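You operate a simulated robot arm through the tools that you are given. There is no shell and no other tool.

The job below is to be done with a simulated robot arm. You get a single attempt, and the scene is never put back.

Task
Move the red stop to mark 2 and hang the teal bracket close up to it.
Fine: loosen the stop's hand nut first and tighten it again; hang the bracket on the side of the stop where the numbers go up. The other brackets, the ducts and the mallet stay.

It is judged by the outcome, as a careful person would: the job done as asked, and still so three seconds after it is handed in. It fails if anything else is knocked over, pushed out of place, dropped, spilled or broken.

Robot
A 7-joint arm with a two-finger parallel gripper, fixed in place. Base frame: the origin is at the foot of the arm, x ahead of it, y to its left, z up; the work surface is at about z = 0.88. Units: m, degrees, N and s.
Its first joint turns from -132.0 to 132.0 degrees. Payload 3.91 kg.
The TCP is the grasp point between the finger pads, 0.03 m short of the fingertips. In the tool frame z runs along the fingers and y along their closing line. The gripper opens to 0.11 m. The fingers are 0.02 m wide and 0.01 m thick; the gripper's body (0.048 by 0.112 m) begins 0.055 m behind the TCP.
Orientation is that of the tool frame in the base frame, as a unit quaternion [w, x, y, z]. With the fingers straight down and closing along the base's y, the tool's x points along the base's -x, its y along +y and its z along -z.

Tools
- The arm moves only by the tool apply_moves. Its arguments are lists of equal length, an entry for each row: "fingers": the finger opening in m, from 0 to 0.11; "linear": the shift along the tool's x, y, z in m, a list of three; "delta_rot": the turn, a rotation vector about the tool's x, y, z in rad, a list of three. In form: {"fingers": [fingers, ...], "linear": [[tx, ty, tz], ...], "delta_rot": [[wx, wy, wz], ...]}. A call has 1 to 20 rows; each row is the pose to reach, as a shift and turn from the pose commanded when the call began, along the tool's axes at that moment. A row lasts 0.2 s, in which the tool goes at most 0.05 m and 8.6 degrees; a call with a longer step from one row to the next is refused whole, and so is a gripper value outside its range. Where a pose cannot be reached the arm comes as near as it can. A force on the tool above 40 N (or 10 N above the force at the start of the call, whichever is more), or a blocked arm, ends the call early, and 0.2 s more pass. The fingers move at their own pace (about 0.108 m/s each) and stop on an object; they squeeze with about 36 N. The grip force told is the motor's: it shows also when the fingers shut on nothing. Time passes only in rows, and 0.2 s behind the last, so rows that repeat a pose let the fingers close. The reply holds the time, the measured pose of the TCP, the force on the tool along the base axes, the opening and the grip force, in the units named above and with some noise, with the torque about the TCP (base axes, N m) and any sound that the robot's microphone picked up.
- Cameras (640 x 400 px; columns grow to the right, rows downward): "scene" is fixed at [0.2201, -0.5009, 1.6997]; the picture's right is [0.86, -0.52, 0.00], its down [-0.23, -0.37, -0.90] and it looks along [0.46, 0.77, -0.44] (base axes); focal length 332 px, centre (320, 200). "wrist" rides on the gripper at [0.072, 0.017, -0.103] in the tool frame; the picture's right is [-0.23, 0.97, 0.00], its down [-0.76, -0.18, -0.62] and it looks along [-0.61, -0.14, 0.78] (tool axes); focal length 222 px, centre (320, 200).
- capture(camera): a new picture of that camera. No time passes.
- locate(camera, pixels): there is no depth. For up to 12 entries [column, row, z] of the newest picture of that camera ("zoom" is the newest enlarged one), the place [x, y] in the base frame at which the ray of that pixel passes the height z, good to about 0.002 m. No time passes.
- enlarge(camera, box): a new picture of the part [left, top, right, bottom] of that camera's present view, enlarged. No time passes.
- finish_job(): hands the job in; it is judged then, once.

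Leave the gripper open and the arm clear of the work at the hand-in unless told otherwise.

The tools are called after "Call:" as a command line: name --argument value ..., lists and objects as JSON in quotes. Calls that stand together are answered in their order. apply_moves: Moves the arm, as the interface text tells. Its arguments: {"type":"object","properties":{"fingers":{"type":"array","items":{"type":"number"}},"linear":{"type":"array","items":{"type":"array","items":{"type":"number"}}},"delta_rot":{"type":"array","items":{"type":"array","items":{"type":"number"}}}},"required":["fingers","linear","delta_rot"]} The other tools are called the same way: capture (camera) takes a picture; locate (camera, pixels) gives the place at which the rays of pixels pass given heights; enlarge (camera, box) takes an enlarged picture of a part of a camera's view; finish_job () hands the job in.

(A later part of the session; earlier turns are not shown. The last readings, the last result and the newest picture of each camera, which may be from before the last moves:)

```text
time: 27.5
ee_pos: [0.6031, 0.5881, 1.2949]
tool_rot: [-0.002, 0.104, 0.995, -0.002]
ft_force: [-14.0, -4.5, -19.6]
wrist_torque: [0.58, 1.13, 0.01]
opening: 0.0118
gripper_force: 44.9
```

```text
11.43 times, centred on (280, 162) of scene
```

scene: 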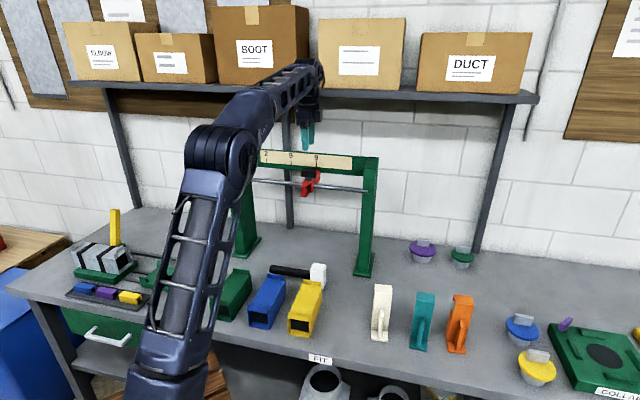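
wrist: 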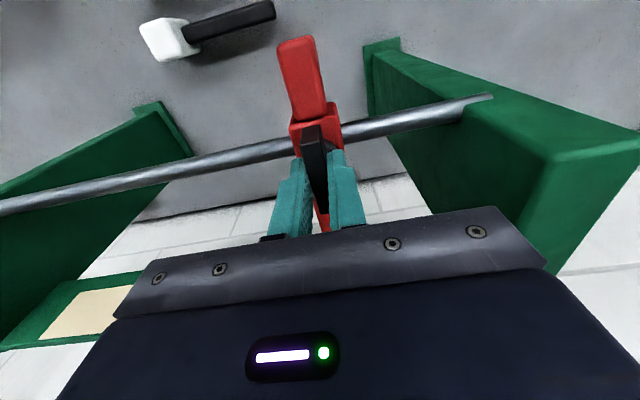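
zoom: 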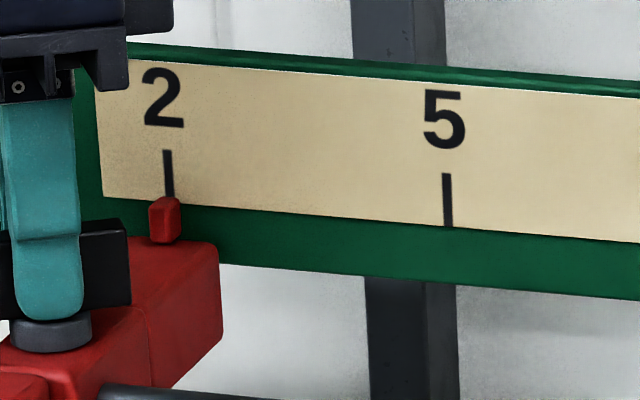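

Still on the mark after about 57° of turn. I'll relieve the forces slightly and turn the remaining ~35°.

Call:
apply_moves --fingers '[0.0, 0.0]' --linear '[[0.0002, -0.0001, 0.0005], [0.0002, -0.0001, 0.0005]]' --delta_rot '[[0, 0, 0], [0, 0, 0]]'

Call:
apply_moves --fingers '[0.0, 0.0, 0.0, 0.0, 0.0, 0.0, 0.0, 0.0]' --linear '[[0, 0, 0], [0, 0, 0], [0, 0, 0], [0, 0, 0], [0, 0, 0], [0, 0, 0], [0, 0, 0], [0, 0, 0]]' --delta_rot '[[0, 0, 0.1], [0, 0, 0.2], [0, 0, 0.3], [0, 0, 0.4], [0, 0, 0.5], [0, 0, 0.57], [0, 0, 0.61], [0, 0, 0.61]]'

Call:
enlarge --camera "scene" --box '[255, 145, 305, 180]'

```text
time: 28.1
ee_pos: [0.6038, 0.5877, 1.2951]
tool_rot: [-0.003, 0.104, 0.995, -0.003]
ft_force: [-22.0, -10.8, -27.5]
wrist_torque: [0.25, 0.48, -0.02]
opening: 0.0116
gripper_force: 44.9
```

```text
time: 29.9
ee_pos: [0.6046, 0.5879, 1.2948]
tool_rot: [-0.001, 0.399, 0.917, -0.002]
ft_force: [-11.2, -2.6, -17.7]
wrist_torque: [-0.12, -0.17, 0.96]
opening: 0.0117
gripper_force: 45.1
```

```text
11.43 times, centred on (280, 162) of scene
```

zoom: 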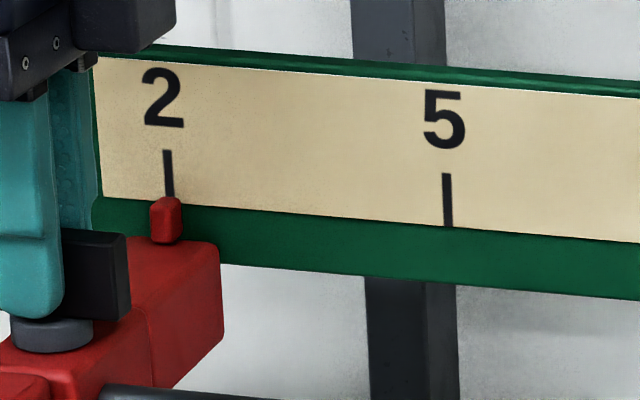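

The nut now resists clockwise with about 1 N·m at its original angle, so it's tight. The pointer is still on tick 2. I'll push a touch further to be sure, then back off to relieve it.

Call:
apply_moves --fingers '[0.0, 0.0, 0.0]' --linear '[[0, 0, 0.0003], [0, 0, 0.0003], [0, 0, 0.0003]]' --delta_rot '[[0, 0, 0.03], [0, 0, 0.05], [0, 0, 0.05]]'

```text
time: 30.7
ee_pos: [0.6046, 0.5877, 1.2955]
tool_rot: [-0.001, 0.422, 0.906, -0.002]
ft_force: [-3.8, -2.6, -8.7]
wrist_torque: [-0.03, -0.1, 1.0]
opening: 0.013
gripper_force: 45.1
```

The nut is at its hard stop, with the torque limited by the grip. I'll back the hand off 5°, then do a small sideways push check along the rail.

Call:
apply_moves --fingers '[0.0, 0.0, 0.0]' --linear '[[0, 0, 0], [0, 0, 0], [0, 0, 0]]' --delta_rot '[[0, 0, -0.05], [0, 0, -0.085], [0, 0, -0.085]]'

Call:
apply_moves --fingers '[0.0, 0.0, 0.0]' --linear '[[0.0007, 0, 0], [0.0012, 0, 0], [0.0012, 0, 0]]' --delta_rot '[[0, 0, 0], [0, 0, 0], [0, 0, 0]]'

```text
time: 31.5
ee_pos: [0.6041, 0.5878, 1.2953]
tool_rot: [0.0, 0.383, 0.924, -0.001]
ft_force: [7.0, 7.6, 2.8]
wrist_torque: [0.27, -0.18, 0.06]
opening: 0.0116
gripper_force: 45.5
```

```text
time: 32.3
ee_pos: [0.6049, 0.5881, 1.2953]
tool_rot: [0.0, 0.382, 0.924, -0.001]
ft_force: [19.1, -2.2, 8.9]
wrist_torque: [0.46, -0.09, 0.01]
opening: 0.0116
gripper_force: 45.3
```

The side push built up 15 N with no slip, so the stop is clamped. I'll return the push, open to 0.04 and rise straight up.

Call:
apply_moves --fingers '[0.0, 0.0, 0.04, 0.04, 0.04, 0.04, 0.04, 0.04, 0.04]' --linear '[[-0.0012, 0, 0], [-0.0012, 0, 0], [-0.0012, 0, 0], [-0.0012, 0, 0], [-0.0012, 0, -0.02], [-0.0012, 0, -0.05], [-0.0012, 0, -0.08], [-0.0012, 0, -0.1], [-0.0012, 0, -0.1]]' --delta_rot '[[0, 0, 0], [0, 0, 0], [0, 0, 0], [0, 0, 0], [0, 0, 0], [0, 0, 0], [0, 0, 0], [0, 0, 0], [0, 0, 0]]'

Call:
enlarge --camera "scene" --box '[225, 130, 325, 205]'

Call:
capture --camera "wrist"

```text
time: 34.3
ee_pos: [0.6044, 0.5873, 1.3944]
tool_rot: [-0.002, 0.382, 0.924, -0.002]
ft_force: [-0.1, -0.7, -0.3]
wrist_torque: [-0.01, -0.01, 0.02]
opening: 0.04
gripper_force: 0.0
```

```text
5.33 times, centred on (275, 168) of scene
```

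zoom: 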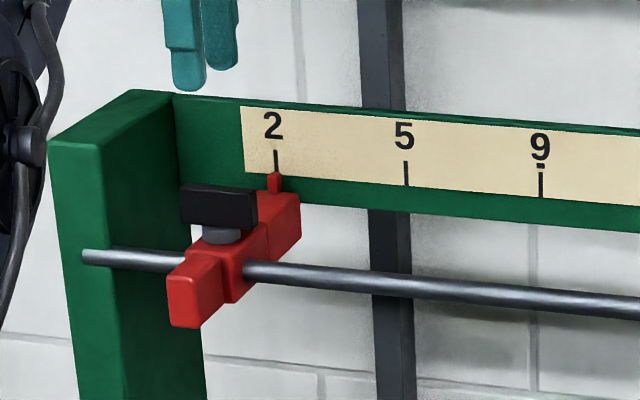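

```text
taken
```

wrist: 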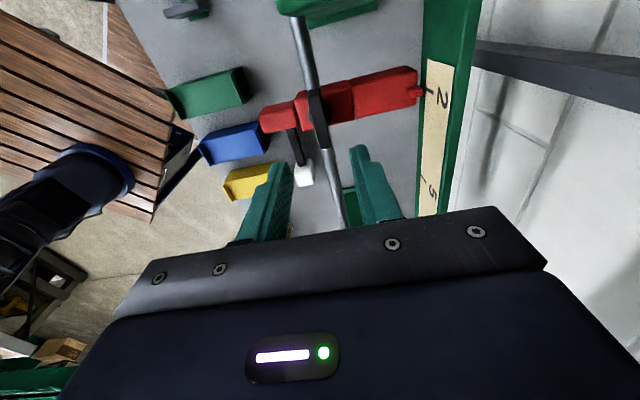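

The stop is at mark 2 with the nut in its tight orientation. I'll check pointer vs tick from above in the wrist view, around (420,90).

Call:
enlarge --camera "wrist" --box '[290, 50, 460, 160]'

Call:
enlarge --camera "scene" --box '[250, 150, 290, 175]'

```text
3.64 times, centred on (375, 105) of wrist
```

zoom: 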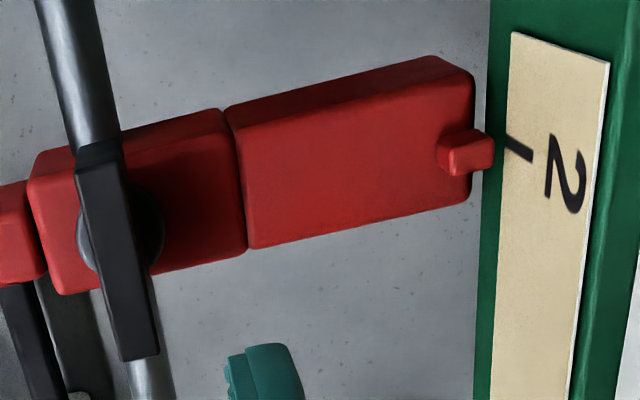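

```text
16.00 times, centred on (270, 162) of scene
```

zoom: 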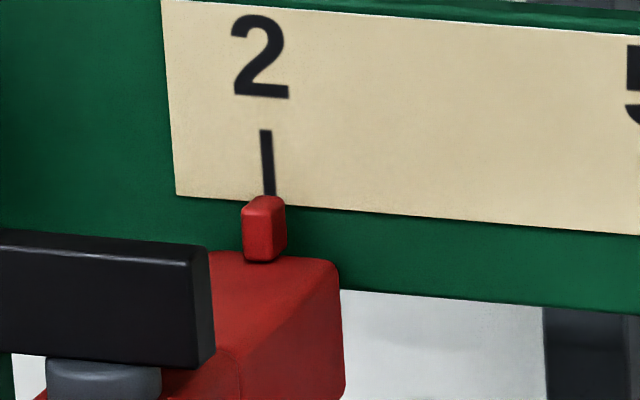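

The pointer is within about 1 mm of tick 2. Now for the bracket: I'll retract from the rack toward the robot, staying at this height and turning the hand back so the camera faces away from me.

Call:
apply_moves --fingers '[0.04, 0.04, 0.04, 0.05, 0.05, 0.05, 0.05, 0.05, 0.05, 0.05, 0.05, 0.05, 0.05]' --linear '[[0, -0.027, 0], [0, -0.054, 0], [-0.01, -0.081, 0], [-0.02, -0.108, 0], [-0.03, -0.135, 0], [-0.04, -0.162, 0], [-0.05, -0.189, 0], [-0.06, -0.216, 0], [-0.07, -0.243, 0], [-0.08, -0.27, 0], [-0.09, -0.29, 0], [-0.09, -0.3, 0], [-0.09, -0.3, 0]]' --delta_rot '[[0, 0, -0.1428], [0, 0, -0.2856], [0, 0, -0.4284], [0, 0, -0.5712], [0, 0, -0.714], [0, 0, -0.8568], [0, 0, -0.9996], [0, 0, -1.1424], [0, 0, -1.2852], [0, 0, -1.428], [0, 0, -1.5708], [0, 0, -1.5708], [0, 0, -1.5708]]'

Call:
capture --camera "wrist"

Call:
capture --camera "scene"

```text
time: 37.1
ee_pos: [0.4542, 0.3113, 1.3954]
tool_rot: [-0.001, -0.383, 0.924, -0.001]
ft_force: [-0.8, 0.2, -0.3]
wrist_torque: [0.02, 0.02, 0.0]
opening: 0.0502
gripper_force: 0.0
```

```text
taken
```

wrist: 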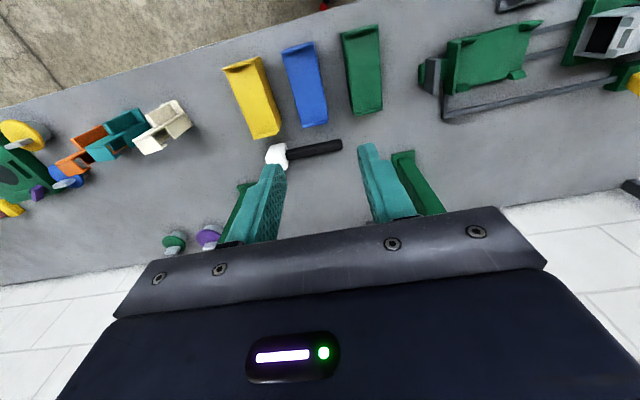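

```text
taken
```

scene: 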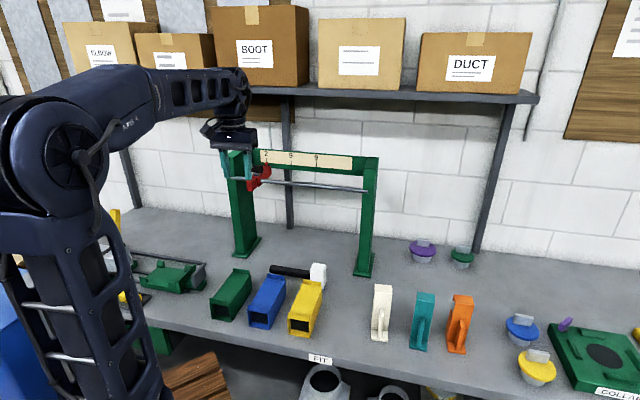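

I'll carry the hand along the bench front toward the brackets, to about u = 0.60, s = 0.45, z = 1.25, to look down at them.

Call:
apply_moves --fingers '[0.05, 0.05, 0.05, 0.05, 0.05, 0.05, 0.05, 0.05, 0.05, 0.05, 0.05, 0.05, 0.05, 0.05]' --linear '[[0.008, -0.041, 0.012], [0.016, -0.082, 0.024], [0.024, -0.123, 0.036], [0.032, -0.164, 0.048], [0.04, -0.205, 0.06], [0.048, -0.246, 0.072], [0.056, -0.287, 0.084], [0.064, -0.328, 0.096], [0.072, -0.369, 0.108], [0.08, -0.41, 0.12], [0.088, -0.451, 0.132], [0.09, -0.49, 0.14], [0.09, -0.5, 0.145], [0.09, -0.5, 0.145]]' --delta_rot '[[0, 0, 0], [0, 0, 0], [0, 0, 0], [0, 0, 0], [0, 0, 0], [0, 0, 0], [0, 0, 0], [0, 0, 0], [0, 0, 0], [0, 0, 0], [0, 0, 0], [0, 0, 0], [0, 0, 0], [0, 0, 0]]'

Call:
capture --camera "wrist"

Call:
capture --camera "scene"

```text
time: 40.1
ee_pos: [0.7466, -0.1066, 1.2481]
tool_rot: [-0.001, -0.383, 0.924, -0.001]
ft_force: [0.2, -0.7, 0.1]
wrist_torque: [0.0, -0.02, -0.02]
opening: 0.0503
gripper_force: 0.1
```

```text
taken
```

wrist: 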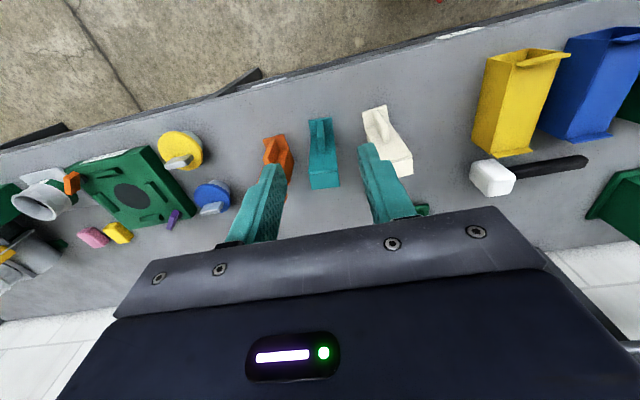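

```text
taken
```

scene: 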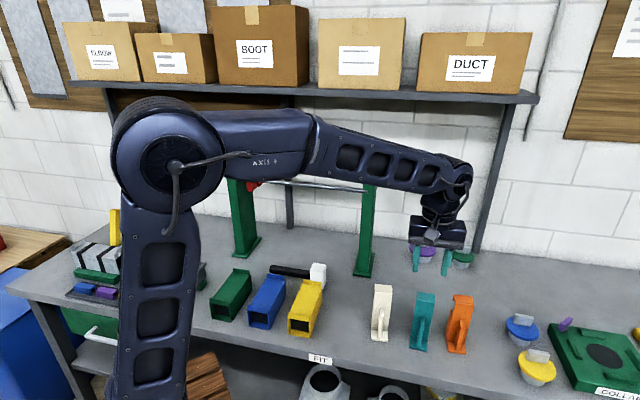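

The teal bracket is at (322,150) in the wrist view, with its fin facing the bench front (image top). I'll enlarge both views of it.

Call:
enlarge --camera "wrist" --box '[255, 95, 415, 205]'

Call:
enlarge --camera "scene" --box '[395, 280, 485, 360]'

```text
3.64 times, centred on (335, 150) of wrist
```

zoom: 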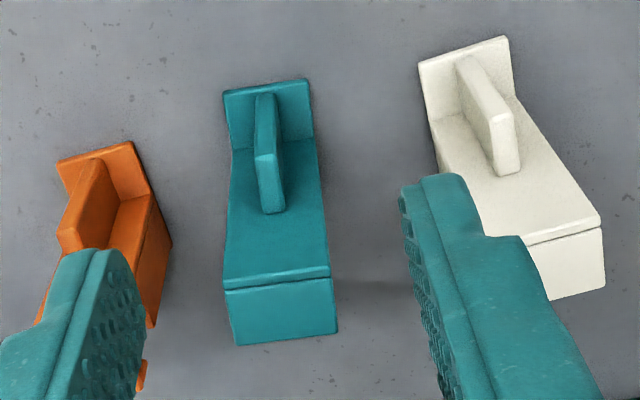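

```text
5.00 times, centred on (440, 320) of scene
```

zoom: 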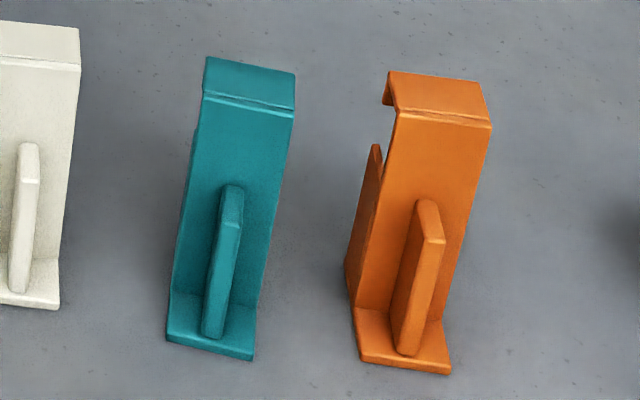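

I'll locate teal features in the wrist view: foot front corners, foot/plate junction, fin edges and hook top corners.

Call:
locate --camera "wrist" --pixels '[[308.4, 120.3, 0.885], [331.7, 117.0, 0.885], [310.5, 136.3, 0.885], [333.1, 133.5, 0.885], [308.9, 173.4, 1.04], [337.7, 169.5, 1.04], [311.6, 189.8, 1.04], [339.9, 186.5, 1.04], [308.9, 173.4, 1.0], [337.7, 169.5, 1.0], [317.4, 121.7, 0.885], [322.6, 120.9, 0.885]]'

Call:
locate --camera "wrist" --pixels '[[317.7, 138.5, 0.95], [323.5, 137.6, 0.95], [317.7, 138.5, 0.98], [323.5, 137.6, 0.98], [319.3, 153.6, 0.95], [325.4, 153.0, 0.95], [319.3, 153.6, 0.98], [325.4, 153.0, 0.98]]'

Call:
locate --camera "zoom" --pixels '[[203, 97, 1.0], [203, 97, 1.04], [293, 113, 1.0], [293, 113, 1.04], [206, 57, 1.04], [296, 72, 1.04], [167, 335, 0.885], [253, 356, 0.885], [217, 222, 0.95], [240, 226, 0.95], [217, 222, 0.98], [232, 186, 0.98]]'

```text
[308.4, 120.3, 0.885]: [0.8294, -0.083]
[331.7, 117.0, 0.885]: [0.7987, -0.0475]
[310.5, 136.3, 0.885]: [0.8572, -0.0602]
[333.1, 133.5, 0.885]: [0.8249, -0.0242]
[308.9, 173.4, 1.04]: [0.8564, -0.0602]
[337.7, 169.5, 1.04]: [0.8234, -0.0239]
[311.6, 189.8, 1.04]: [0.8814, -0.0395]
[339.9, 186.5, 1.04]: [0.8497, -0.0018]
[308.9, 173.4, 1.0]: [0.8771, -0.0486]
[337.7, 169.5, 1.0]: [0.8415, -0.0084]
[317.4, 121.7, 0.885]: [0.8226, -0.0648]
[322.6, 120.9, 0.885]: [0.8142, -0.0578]
```

```text
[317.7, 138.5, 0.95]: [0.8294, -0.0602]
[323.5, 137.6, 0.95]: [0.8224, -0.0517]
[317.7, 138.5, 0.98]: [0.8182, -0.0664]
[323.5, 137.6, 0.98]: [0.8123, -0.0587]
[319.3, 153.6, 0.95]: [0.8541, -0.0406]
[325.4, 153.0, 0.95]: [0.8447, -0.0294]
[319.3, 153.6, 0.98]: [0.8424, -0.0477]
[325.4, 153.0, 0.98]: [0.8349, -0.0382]
```

```text
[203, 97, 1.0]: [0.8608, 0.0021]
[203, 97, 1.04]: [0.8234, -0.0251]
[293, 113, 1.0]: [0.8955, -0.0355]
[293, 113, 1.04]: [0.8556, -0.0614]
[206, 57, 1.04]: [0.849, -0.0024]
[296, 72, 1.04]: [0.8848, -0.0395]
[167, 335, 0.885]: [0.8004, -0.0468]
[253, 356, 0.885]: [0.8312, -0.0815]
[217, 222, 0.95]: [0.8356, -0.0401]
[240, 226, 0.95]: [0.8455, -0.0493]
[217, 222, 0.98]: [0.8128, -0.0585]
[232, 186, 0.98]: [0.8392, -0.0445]
```

The teal bracket measures as: top at z = 1.04, plate front and fin well resolved, fin about 10 mm thick, 30 mm deep, z 0.885-0.973, yawed about 3° from the rail direction. Before grasping I want a side view of the hook and the rear side, so I'll shift to the left of the brackets with the camera looking along +u.

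Call:
apply_moves --fingers '[0.05, 0.05, 0.05, 0.05, 0.05, 0.05, 0.05, 0.05, 0.05, 0.05, 0.05, 0.05, 0.05]' --linear '[[-0.0155, 0.0164, 0.004], [-0.031, 0.0328, 0.008], [-0.0465, 0.0492, 0.012], [-0.062, 0.0656, 0.016], [-0.0775, 0.082, 0.02], [-0.093, 0.0984, 0.024], [-0.1085, 0.1148, 0.028], [-0.124, 0.1312, 0.032], [-0.1395, 0.1476, 0.036], [-0.155, 0.164, 0.04], [-0.17, 0.18, 0.05], [-0.17, 0.18, 0.05], [-0.17, 0.18, 0.05]]' --delta_rot '[[0, 0, 0.1428], [0, 0, 0.2856], [0, 0, 0.4284], [0, 0, 0.5712], [0, 0, 0.714], [0, 0, 0.8568], [0, 0, 0.9996], [0, 0, 1.1424], [0, 0, 1.2852], [0, 0, 1.428], [0, 0, 1.5708], [0, 0, 1.5708], [0, 0, 1.5708]]'

Call:
capture --camera "wrist"

```text
time: 42.9
ee_pos: [0.7387, 0.143, 1.1994]
tool_rot: [-0.001, 0.383, 0.924, -0.002]
ft_force: [-0.4, 0.2, 0.4]
wrist_torque: [-0.01, 0.02, -0.03]
opening: 0.05
gripper_force: 0.0
```

```text
taken
```

wrist: 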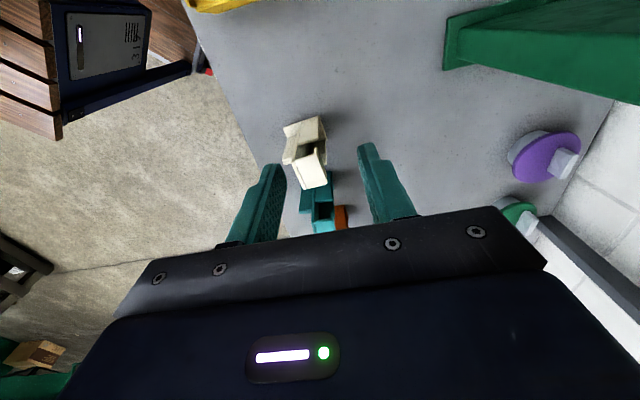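

Call:
enlarge --camera "wrist" --box '[265, 105, 375, 240]'

```text
2.96 times, centred on (320, 172) of wrist
```

zoom: 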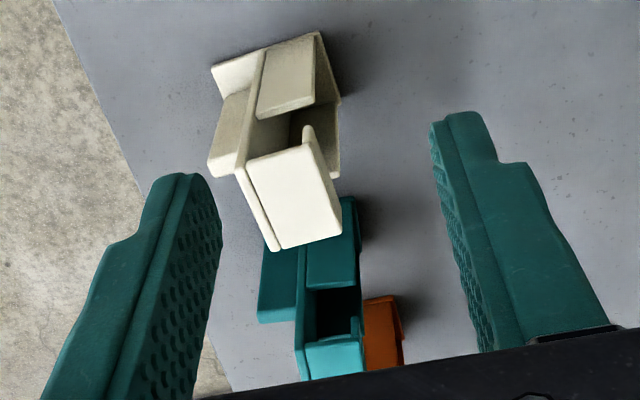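

The side view shows the bracket's profile: front fin, a plate, a hook with a down-turned lip at the back, and a deep lower block behind the plate. That leaves a slot for the rod between lip and block. I'll zoom in to measure the slot.

Call:
enlarge --camera "wrist" --box '[280, 110, 345, 165]'

Call:
enlarge --camera "wrist" --box '[290, 165, 350, 215]'

```text
7.27 times, centred on (312, 138) of wrist
```

zoom: 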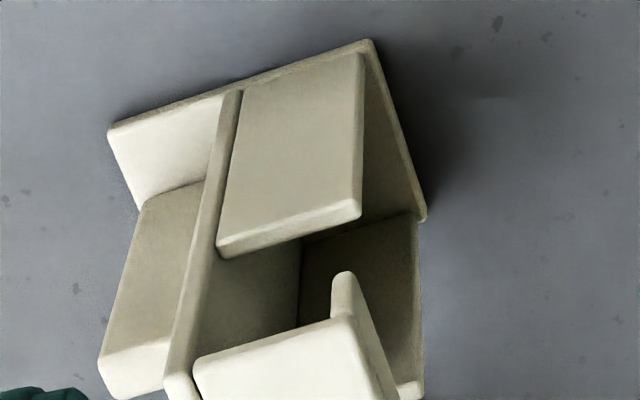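

```text
8.00 times, centred on (320, 190) of wrist
```

zoom: 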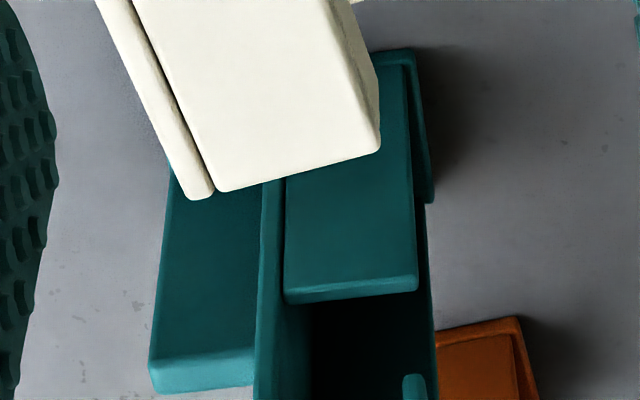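

Call:
locate --camera "zoom" --pixels '[[350, 280, 1.02], [350, 280, 0.98], [350, 280, 1.0], [413, 376, 1.04], [413, 376, 1.0], [290, 282, 1.0], [290, 282, 0.97], [416, 277, 1.0], [416, 277, 0.97], [413, 376, 1.02]]'

Call:
locate --camera "wrist" --pixels '[[299.5, 171.8, 1.0], [316, 170, 1.0]]'

```text
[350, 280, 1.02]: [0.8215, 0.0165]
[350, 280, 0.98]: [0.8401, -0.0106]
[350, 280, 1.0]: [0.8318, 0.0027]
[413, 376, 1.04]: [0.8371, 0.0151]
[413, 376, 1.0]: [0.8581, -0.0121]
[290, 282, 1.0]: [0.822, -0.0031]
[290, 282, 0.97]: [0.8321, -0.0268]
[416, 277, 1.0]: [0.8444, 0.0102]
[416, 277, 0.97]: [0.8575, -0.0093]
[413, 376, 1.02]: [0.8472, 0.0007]
```

```text
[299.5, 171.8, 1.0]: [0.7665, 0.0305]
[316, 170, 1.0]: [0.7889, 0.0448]
```

Slot measured: the lip bottom is about 23 mm below the bracket top (z ≈ 1.017) and the cheek tops are at ≈ 0.982. That leaves a 35 mm slot for the ~16 mm rod, which is comfortable. I'll hold the bracket by its front fin with a tilted hand. First I'll go back in front of the teal bracket and yaw to match it (heading ≈ 41.8°).

Call:
apply_moves --fingers '[0.05, 0.05, 0.05, 0.05, 0.05, 0.05, 0.05, 0.05, 0.05, 0.05, 0.05, 0.05, 0.05]' --linear '[[-0.0175, -0.0216, 0], [-0.035, -0.0431, 0], [-0.0525, -0.0647, 0], [-0.07, -0.0863, 0], [-0.0875, -0.1078, 0], [-0.105, -0.1294, 0], [-0.1225, -0.1509, 0], [-0.14, -0.1725, 0], [-0.1575, -0.1941, 0], [-0.175, -0.2156, 0], [-0.1925, -0.2372, 0], [-0.1925, -0.2372, 0], [-0.1925, -0.2372, 0]]' --delta_rot '[[0, 0, -0.1377], [0, 0, -0.2755], [0, 0, -0.4132], [0, 0, -0.5509], [0, 0, -0.6886], [0, 0, -0.8264], [0, 0, -0.9641], [0, 0, -1.1018], [0, 0, -1.2395], [0, 0, -1.3773], [0, 0, -1.515], [0, 0, -1.515], [0, 0, -1.515]]'

```text
time: 45.7
ee_pos: [0.7066, -0.1645, 1.2028]
tool_rot: [-0.001, -0.358, 0.934, -0.001]
ft_force: [-0.2, -0.9, -0.8]
wrist_torque: [-0.01, 0.01, 0.0]
opening: 0.05
gripper_force: 0.0
```

Now I'll tilt the fingers 60° toward the bracket while descending in front of it, still well clear.

Call:
apply_moves --fingers '[0.05, 0.05, 0.05, 0.05, 0.05, 0.05, 0.05, 0.05, 0.05, 0.05]' --linear '[[-0.0041, 0.0003, 0.015], [-0.0083, 0.0006, 0.03], [-0.0124, 0.0009, 0.045], [-0.0165, 0.0012, 0.06], [-0.0206, 0.0015, 0.075], [-0.0248, 0.0018, 0.09], [-0.0289, 0.0021, 0.105], [-0.033, 0.0024, 0.12], [-0.033, 0.0024, 0.12], [-0.033, 0.0024, 0.12]]' --delta_rot '[[0, -0.131, 0], [0, -0.262, 0], [0, -0.393, 0], [0, -0.524, 0], [0, -0.654, 0], [0, -0.785, 0], [0, -0.916, 0], [0, -1.047, 0], [0, -1.047, 0], [0, -1.047, 0]]'

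Call:
capture --camera "wrist"

Call:
capture --camera "scene"

```text
time: 47.9
ee_pos: [0.7289, -0.1386, 1.0794]
tool_rot: [0.466, -0.31, 0.81, 0.178]
ft_force: [-0.2, -1.1, -0.4]
wrist_torque: [0.03, -0.01, 0.0]
opening: 0.0503
gripper_force: 0.1
```

```text
taken
```

wrist: 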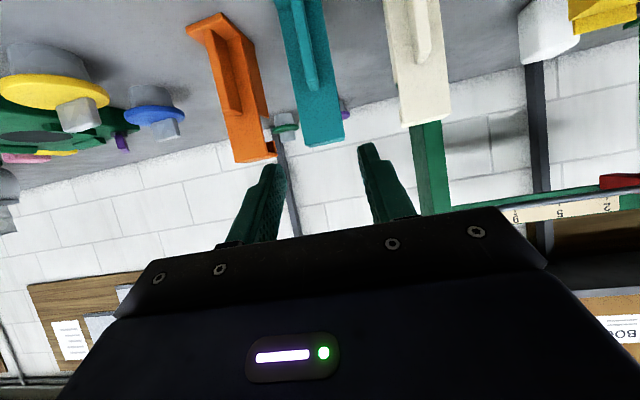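

```text
taken
```

scene: 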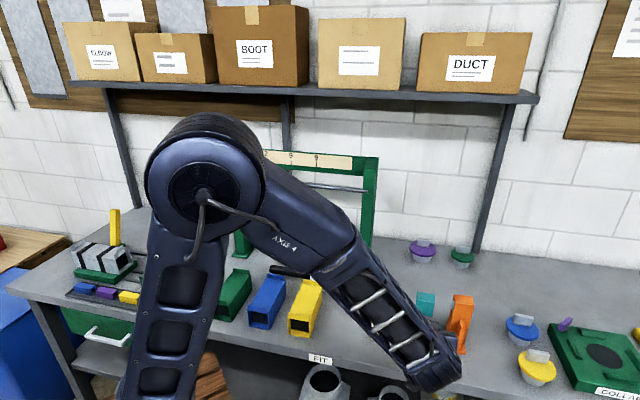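

The pose is fine. The teal bracket is straight ahead between the fingers at (315,60). I'll descend to the pre-grasp point, with fingertips about 4 cm short of the fin.

Call:
apply_moves --fingers '[0.05, 0.045, 0.04, 0.04, 0.04, 0.04]' --linear '[[0.0138, -0.0005, 0.0207], [0.0276, -0.001, 0.0413], [0.0413, -0.0016, 0.062], [0.0551, -0.0021, 0.0826], [0.0551, -0.0021, 0.0826], [0.0551, -0.0021, 0.0826]]' --delta_rot '[[0, 0, 0], [0, 0, 0], [0, 0, 0], [0, 0, 0], [0, 0, 0], [0, 0, 0]]'

Call:
capture --camera "wrist"

Call:
enlarge --camera "wrist" --box '[240, 100, 420, 240]'

```text
time: 49.3
ee_pos: [0.7637, -0.1096, 0.9945]
tool_rot: [0.466, -0.31, 0.809, 0.179]
ft_force: [0.5, 0.2, 0.4]
wrist_torque: [-0.01, 0.01, 0.02]
opening: 0.0399
gripper_force: 0.1
```

```text
taken
```

wrist: 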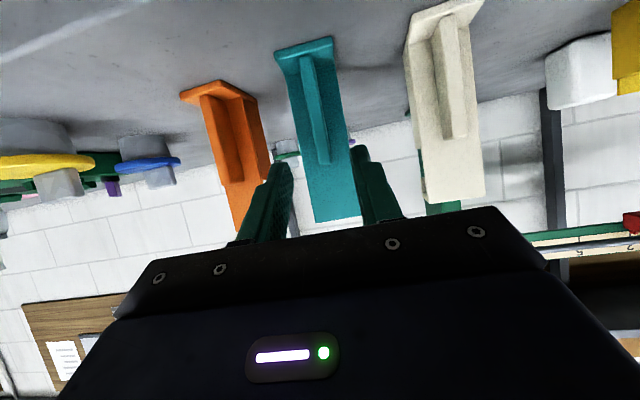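

```text
2.86 times, centred on (330, 170) of wrist
```

zoom: 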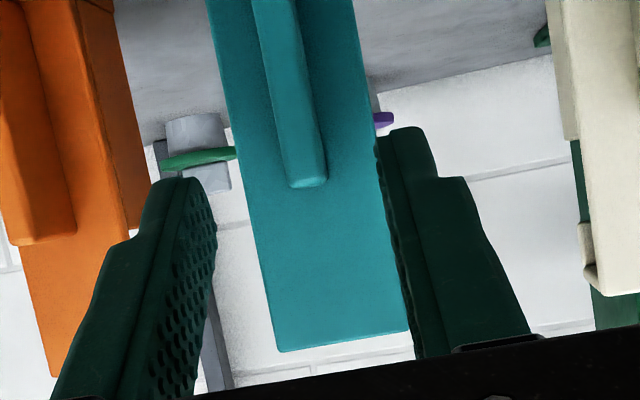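

Call:
locate --camera "zoom" --pixels '[[289, 184, 0.973], [327, 178, 0.973], [277, 150, 0.973], [318, 140, 0.973], [276, 352, 1.04], [408, 330, 1.04]]'

Call:
locate --camera "wrist" --pixels '[[277, 52, 0.885], [331, 37, 0.885], [304, 57, 0.89], [314, 54, 0.89]]'

```text
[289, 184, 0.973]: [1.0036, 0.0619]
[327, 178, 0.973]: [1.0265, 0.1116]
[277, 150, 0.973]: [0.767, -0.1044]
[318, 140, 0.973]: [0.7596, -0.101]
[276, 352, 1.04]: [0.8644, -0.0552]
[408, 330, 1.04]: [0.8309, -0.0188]
```

```text
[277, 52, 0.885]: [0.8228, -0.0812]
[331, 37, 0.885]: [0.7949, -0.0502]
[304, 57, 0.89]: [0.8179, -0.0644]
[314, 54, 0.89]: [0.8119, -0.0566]
```

The TCP is lined up with the fin (w 0.5907 vs ~0.590). I'll advance along the tool axis to straddle the fin, stopping about 5 mm short of the plate.

Call:
apply_moves --fingers '[0.04, 0.04, 0.04, 0.04, 0.04]' --linear '[[0.0019, 0, 0.027], [0.0038, 0, 0.053], [0.005, 0, 0.07], [0.0057, 0, 0.0792], [0.0057, 0, 0.0792]]' --delta_rot '[[0, 0, 0], [0, 0, 0], [0, 0, 0], [0, 0, 0], [0, 0, 0]]'

Call:
capture --camera "wrist"

Call:
enlarge --camera "wrist" --box '[240, 80, 420, 240]'

Call:
capture --camera "scene"

```text
time: 50.5
ee_pos: [0.8109, -0.0681, 0.9481]
tool_rot: [0.465, -0.31, 0.81, 0.178]
ft_force: [0.3, -0.1, -0.4]
wrist_torque: [0.04, 0.02, -0.03]
opening: 0.0399
gripper_force: 0.0
```

```text
taken
```

wrist: 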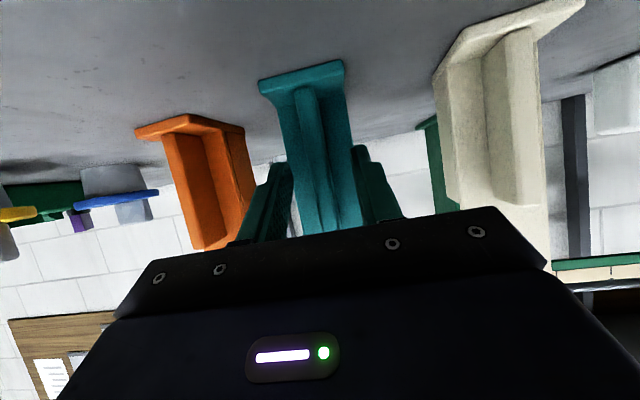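

```text
2.50 times, centred on (330, 160) of wrist
```

zoom: 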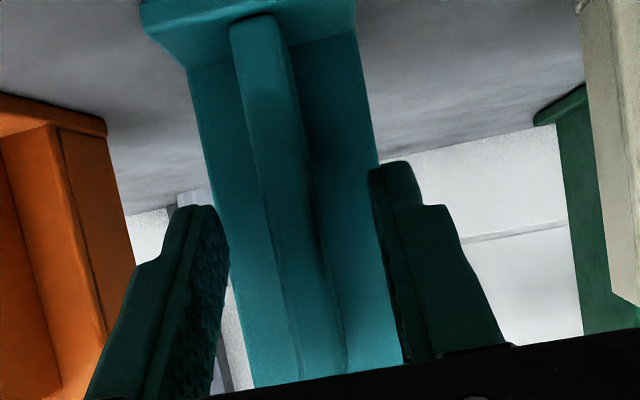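

```text
taken
```

scene: 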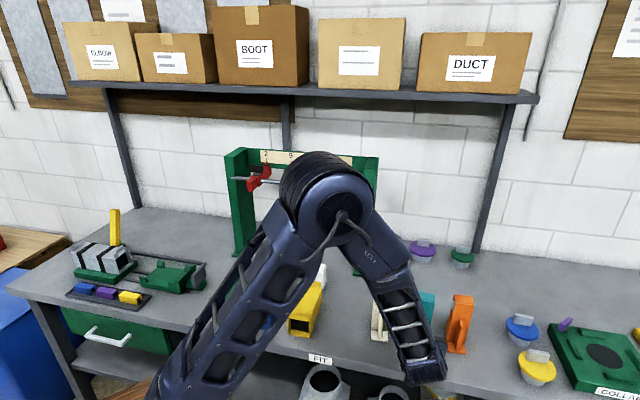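

The fin is between the finger pads, centred, with no contact. I'll nudge 3 mm further in and close on the fin.

Call:
apply_moves --fingers '[0.04, 0.03, 0.0, 0.0, 0.0, 0.0]' --linear '[[-0.0015, 0, 0.0025], [-0.0015, 0, 0.0025], [-0.0015, 0, 0.0025], [-0.0015, 0, 0.0025], [-0.0015, 0, 0.0025], [-0.0015, 0, 0.0025]]' --delta_rot '[[0, 0, 0], [0, 0, 0], [0, 0, 0], [0, 0, 0], [0, 0, 0], [0, 0, 0]]'

Call:
capture --camera "wrist"

```text
time: 51.9
ee_pos: [0.8141, -0.0652, 0.9476]
tool_rot: [0.465, -0.31, 0.81, 0.178]
ft_force: [0.3, -0.1, 0.1]
wrist_torque: [0.12, -0.09, -0.05]
opening: 0.0116
gripper_force: 36.0
```

```text
taken
```

wrist: 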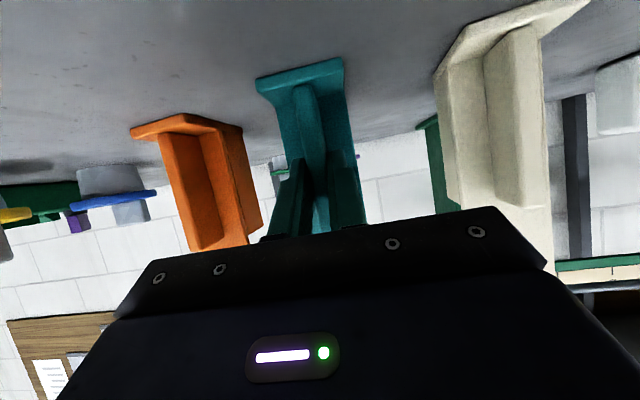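

Firm grip on the fin (opening 0.0116, 36 N). I'll lift straight up 5 cm and check that the bracket comes along level.

Call:
apply_moves --fingers '[0.0, 0.0, 0.0, 0.0, 0.0]' --linear '[[-0.0087, 0, -0.005], [-0.0173, 0, -0.01], [-0.0303, 0, -0.0175], [-0.0433, 0, -0.025], [-0.0433, 0, -0.025]]' --delta_rot '[[0, 0, 0], [0, 0, 0], [0, 0, 0], [0, 0, 0], [0, 0, 0]]'

Call:
capture --camera "wrist"

Call:
capture --camera "scene"

```text
time: 53.1
ee_pos: [0.8148, -0.0653, 0.9972]
tool_rot: [0.465, -0.31, 0.81, 0.178]
ft_force: [-0.2, 0.6, -1.7]
wrist_torque: [-0.06, 0.06, 0.01]
opening: 0.0116
gripper_force: 35.7
```

```text
taken
```

wrist: 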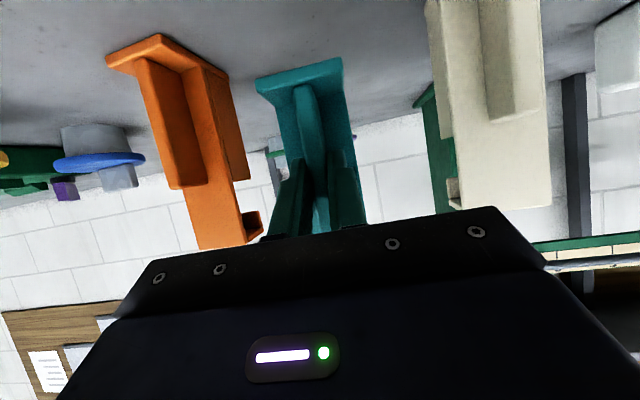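

```text
taken
```

scene: 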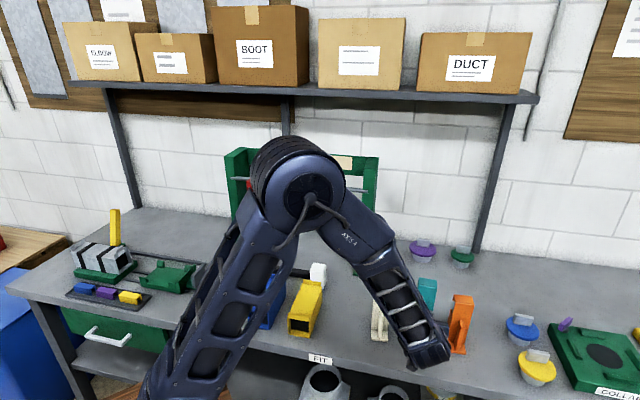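

The bracket is light and rides along rigidly. I'll lift to TCP z ≈ 1.20 first.

Call:
apply_moves --fingers '[0.0, 0.0, 0.0, 0.0, 0.0, 0.0, 0.0, 0.0]' --linear '[[-0.0251, 0, -0.0145], [-0.0502, 0, -0.0291], [-0.0753, 0, -0.0436], [-0.1003, 0, -0.0581], [-0.1254, 0, -0.0726], [-0.1505, 0, -0.0872], [-0.1756, 0, -0.1017], [-0.1756, 0, -0.1017]]' --delta_rot '[[0, 0, 0], [0, 0, 0], [0, 0, 0], [0, 0, 0], [0, 0, 0], [0, 0, 0], [0, 0, 0], [0, 0, 0]]'

Call:
capture --camera "wrist"

Call:
capture --camera "scene"

```text
time: 54.9
ee_pos: [0.8183, -0.0616, 1.1983]
tool_rot: [0.466, -0.31, 0.81, 0.178]
ft_force: [-0.4, -0.3, -2.6]
wrist_torque: [-0.07, 0.05, 0.0]
opening: 0.0117
gripper_force: 36.0
```

```text
taken
```

wrist: 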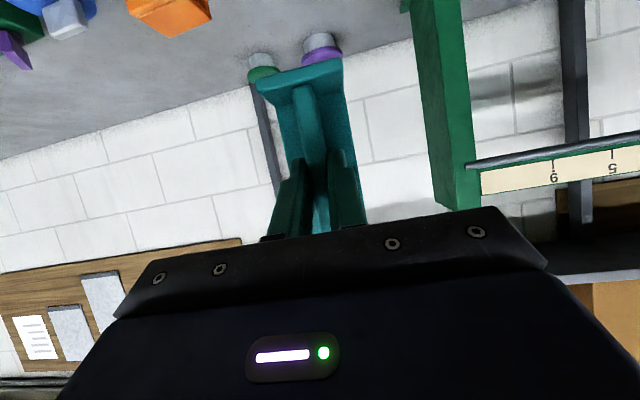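

```text
taken
```

scene: 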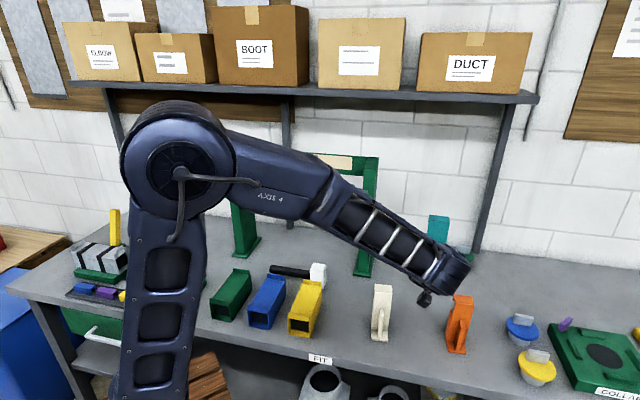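

Orange and white are undisturbed. Now I'll carry it along the bench front to a point in front of the rail near mark 2, turning 3° to match the rail.

Call:
apply_moves --fingers '[0.0, 0.0, 0.0, 0.0, 0.0, 0.0, 0.0, 0.0, 0.0, 0.0, 0.0, 0.0, 0.0, 0.0, 0.0, 0.0, 0.0]' --linear '[[-0.0045, 0.0383, 0.0078], [-0.009, 0.0765, 0.0156], [-0.0135, 0.1148, 0.0233], [-0.018, 0.1531, 0.0311], [-0.0225, 0.1914, 0.0389], [-0.027, 0.2296, 0.0467], [-0.0315, 0.2679, 0.0545], [-0.0361, 0.3062, 0.0622], [-0.0406, 0.3445, 0.07], [-0.0451, 0.3827, 0.0778], [-0.0496, 0.421, 0.0856], [-0.0541, 0.4593, 0.0934], [-0.0586, 0.4976, 0.1011], [-0.0631, 0.5358, 0.1089], [-0.0676, 0.5741, 0.1167], [-0.0676, 0.5741, 0.1167], [-0.0676, 0.5741, 0.1167]]' --delta_rot '[[0, 0, 0], [0, 0, 0], [0, 0, 0], [0, 0, 0], [0, 0, 0], [-0.0046, 0, -0.0026], [-0.0091, 0, -0.0053], [-0.0137, 0, -0.0079], [-0.0182, 0, -0.0106], [-0.0228, 0, -0.0132], [-0.0274, 0, -0.0158], [-0.0319, 0, -0.0185], [-0.0365, 0, -0.0211], [-0.041, 0, -0.0238], [-0.0456, 0, -0.0264], [-0.0456, 0, -0.0264], [-0.0456, 0, -0.0264]]'

Call:
capture --camera "wrist"

Call:
capture --camera "scene"

```text
time: 58.5
ee_pos: [0.5332, 0.4547, 1.2031]
tool_rot: [0.46, -0.332, 0.802, 0.19]
ft_force: [0.3, 0.2, -2.5]
wrist_torque: [-0.05, 0.05, 0.0]
opening: 0.0117
gripper_force: 36.5
```

```text
taken
```

wrist: 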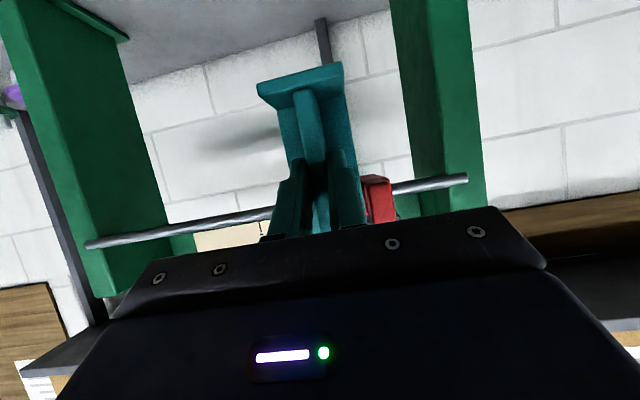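

```text
taken
```

scene: 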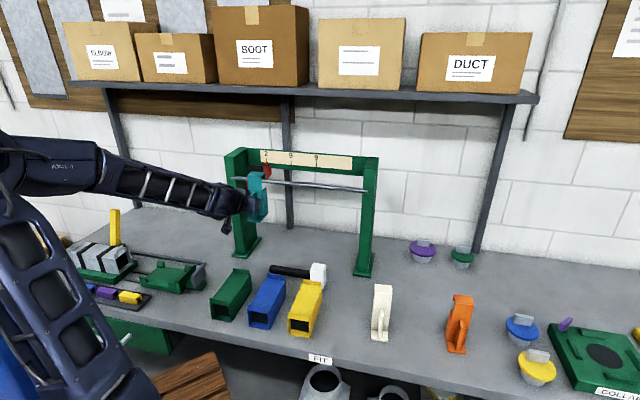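

The bracket is in front of the rail next to the stop. I'll zoom both views to check its lateral position against the red stop.

Call:
enlarge --camera "scene" --box '[215, 140, 315, 240]'

Call:
enlarge --camera "wrist" --box '[240, 50, 440, 240]'

```text
4.00 times, centred on (265, 190) of scene
```

zoom: 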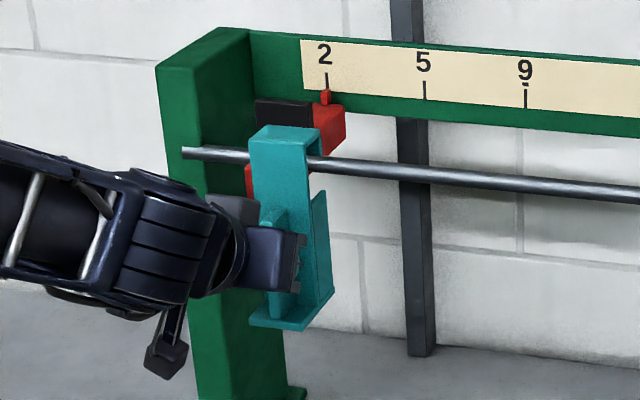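

```text
2.11 times, centred on (340, 145) of wrist
```

zoom: 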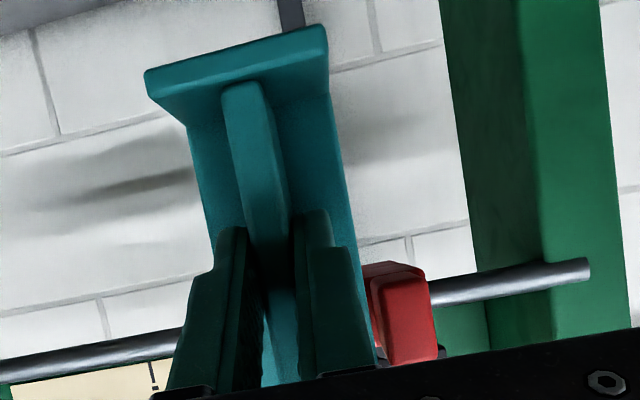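

By the wrist view the bracket's stop-side edge is at u ≈ 0.031, which is about where the stop's block ends. The nut also overhangs to u ≈ 0.037. I'll shift 11 mm to the right for a clear insertion and set the height so the rod enters mid-slot (TCP z ≈ 1.187). I'll slide it up to the stop once it's lowered.

Call:
apply_moves --fingers '[0.0, 0.0, 0.0]' --linear '[[0.0069, -0.0055, 0.004], [0.0138, -0.011, 0.0081], [0.0138, -0.011, 0.0081]]' --delta_rot '[[0, 0, 0], [0, 0, 0], [0, 0, 0]]'

Call:
apply_moves --fingers '[0.0, 0.0, 0.0, 0.0]' --linear '[[-0.0076, 0, 0.013], [-0.0151, 0, 0.0259], [-0.0227, 0, 0.0389], [-0.0227, 0, 0.0389]]' --delta_rot '[[0, 0, 0], [0, 0, 0], [0, 0, 0], [0, 0, 0]]'

Call:
enlarge --camera "scene" --box '[225, 145, 305, 225]'

Call:
capture --camera "wrist"

```text
time: 59.3
ee_pos: [0.5406, 0.4461, 1.1854]
tool_rot: [0.46, -0.331, 0.801, 0.19]
ft_force: [-0.2, 0.2, -2.0]
wrist_torque: [-0.04, 0.07, -0.02]
opening: 0.0118
gripper_force: 36.0
```

```text
time: 60.3
ee_pos: [0.5714, 0.4787, 1.1835]
tool_rot: [0.461, -0.33, 0.801, 0.19]
ft_force: [-0.3, 0.0, -2.1]
wrist_torque: [-0.05, 0.04, -0.03]
opening: 0.0117
gripper_force: 36.1
```

```text
5.00 times, centred on (265, 185) of scene
```

zoom: 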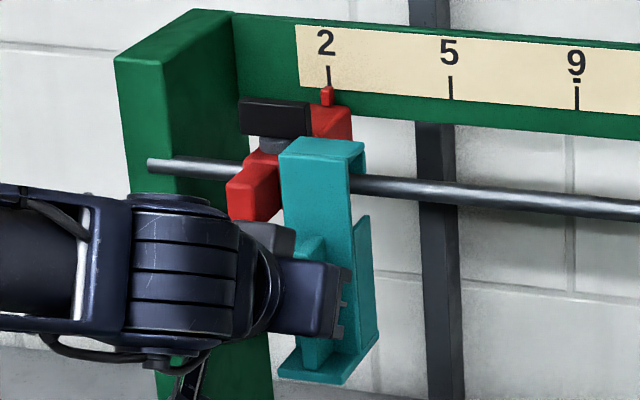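

```text
taken
```

wrist: 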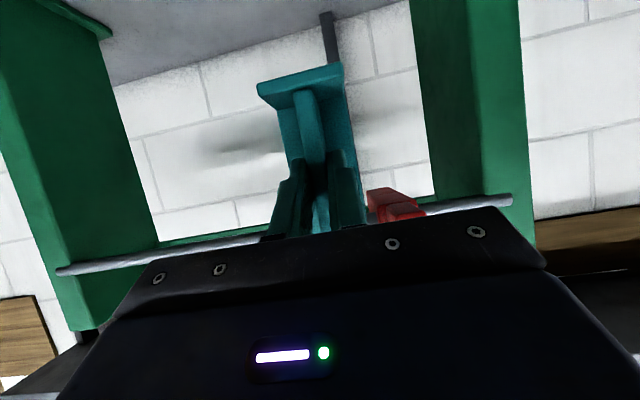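

I'll check the slot height against the rod more closely from the scene view before going further in.

Call:
enlarge --camera "scene" --box '[262, 160, 302, 200]'

```text
10.00 times, centred on (282, 180) of scene
```

zoom: 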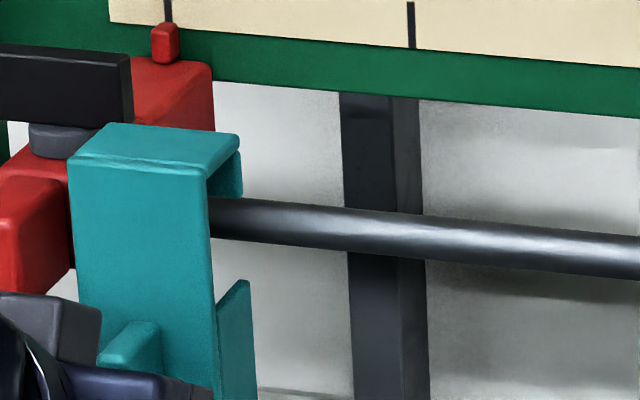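

Call:
locate --camera "zoom" --pixels '[[240, 220, 1.22], [240, 220, 1.26], [239, 195, 1.24], [239, 195, 1.28], [249, 281, 1.2], [249, 281, 1.24], [215, 305, 1.2], [215, 305, 1.24], [205, 172, 1.26], [205, 172, 1.3], [240, 134, 1.26], [240, 134, 1.3]]'

```text
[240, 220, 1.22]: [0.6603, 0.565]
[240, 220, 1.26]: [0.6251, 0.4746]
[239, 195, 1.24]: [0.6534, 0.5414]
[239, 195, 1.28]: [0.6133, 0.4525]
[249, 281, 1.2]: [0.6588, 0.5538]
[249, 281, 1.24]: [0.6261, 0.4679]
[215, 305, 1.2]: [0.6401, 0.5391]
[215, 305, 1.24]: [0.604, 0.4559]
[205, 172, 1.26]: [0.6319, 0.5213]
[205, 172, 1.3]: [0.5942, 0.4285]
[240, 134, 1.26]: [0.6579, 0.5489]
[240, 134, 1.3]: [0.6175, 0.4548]
```

The slot currently spans z 1.221-1.255, while the rod centre reads ≈ 1.231 from this view. I'll lower 7 mm so the rod is mid-slot, then go in 25 mm and recheck.

Call:
apply_moves --fingers '[0.0, 0.0, 0.0, 0.0, 0.0]' --linear '[[0.006, 0, 0.0035], [0.0018, 0, 0.0107], [-0.0024, 0, 0.0179], [-0.0066, 0, 0.0251], [-0.0066, 0, 0.0251]]' --delta_rot '[[0, 0, 0], [0, 0, 0], [0, 0, 0], [0, 0, 0], [0, 0, 0]]'

Call:
enlarge --camera "scene" --box '[262, 160, 302, 200]'

```text
time: 61.5
ee_pos: [0.5895, 0.4965, 1.1769]
tool_rot: [0.462, -0.33, 0.801, 0.19]
ft_force: [0.2, 0.3, -1.9]
wrist_torque: [-0.04, 0.07, 0.01]
opening: 0.0116
gripper_force: 35.8
```

```text
10.00 times, centred on (282, 180) of scene
```

zoom: 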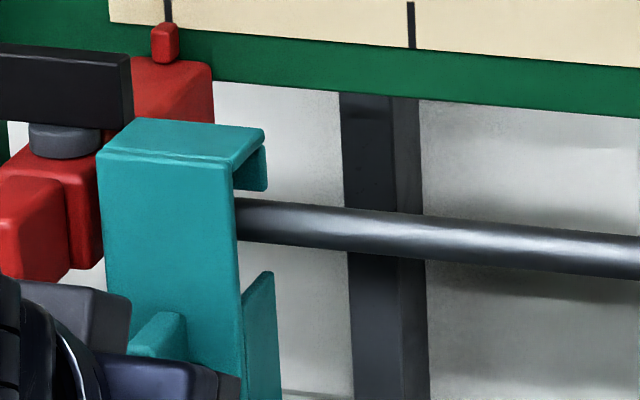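

The lip is just passing above the rod with good clearance, and the cheeks are well below it. I'll continue in another 23 mm, raising 1.5 mm, which puts the rod inside the hook.

Call:
apply_moves --fingers '[0.0, 0.0, 0.0, 0.0, 0.0]' --linear '[[-0.0045, 0, 0.0054], [-0.0073, 0, 0.0102], [-0.0101, 0, 0.015], [-0.0129, 0, 0.0192], [-0.0129, 0, 0.0192]]' --delta_rot '[[0, 0, 0], [0, 0, 0], [0, 0, 0], [0, 0, 0], [0, 0, 0]]'

Call:
enlarge --camera "scene" --box '[262, 160, 302, 200]'

```text
time: 62.7
ee_pos: [0.6065, 0.5117, 1.1784]
tool_rot: [0.461, -0.331, 0.801, 0.19]
ft_force: [-0.4, -0.7, -2.1]
wrist_torque: [-0.04, 0.06, 0.04]
opening: 0.0116
gripper_force: 36.1
```

```text
10.00 times, centred on (282, 180) of scene
```

zoom: 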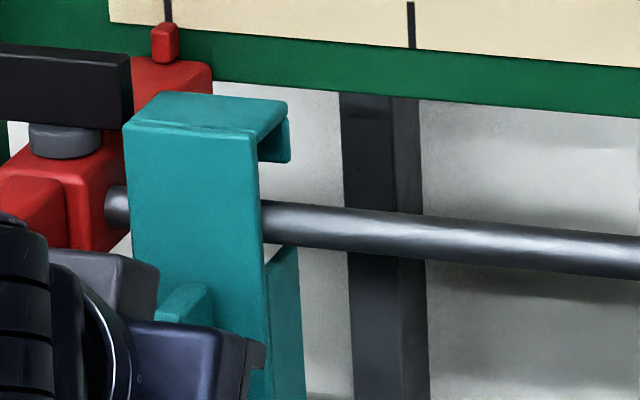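

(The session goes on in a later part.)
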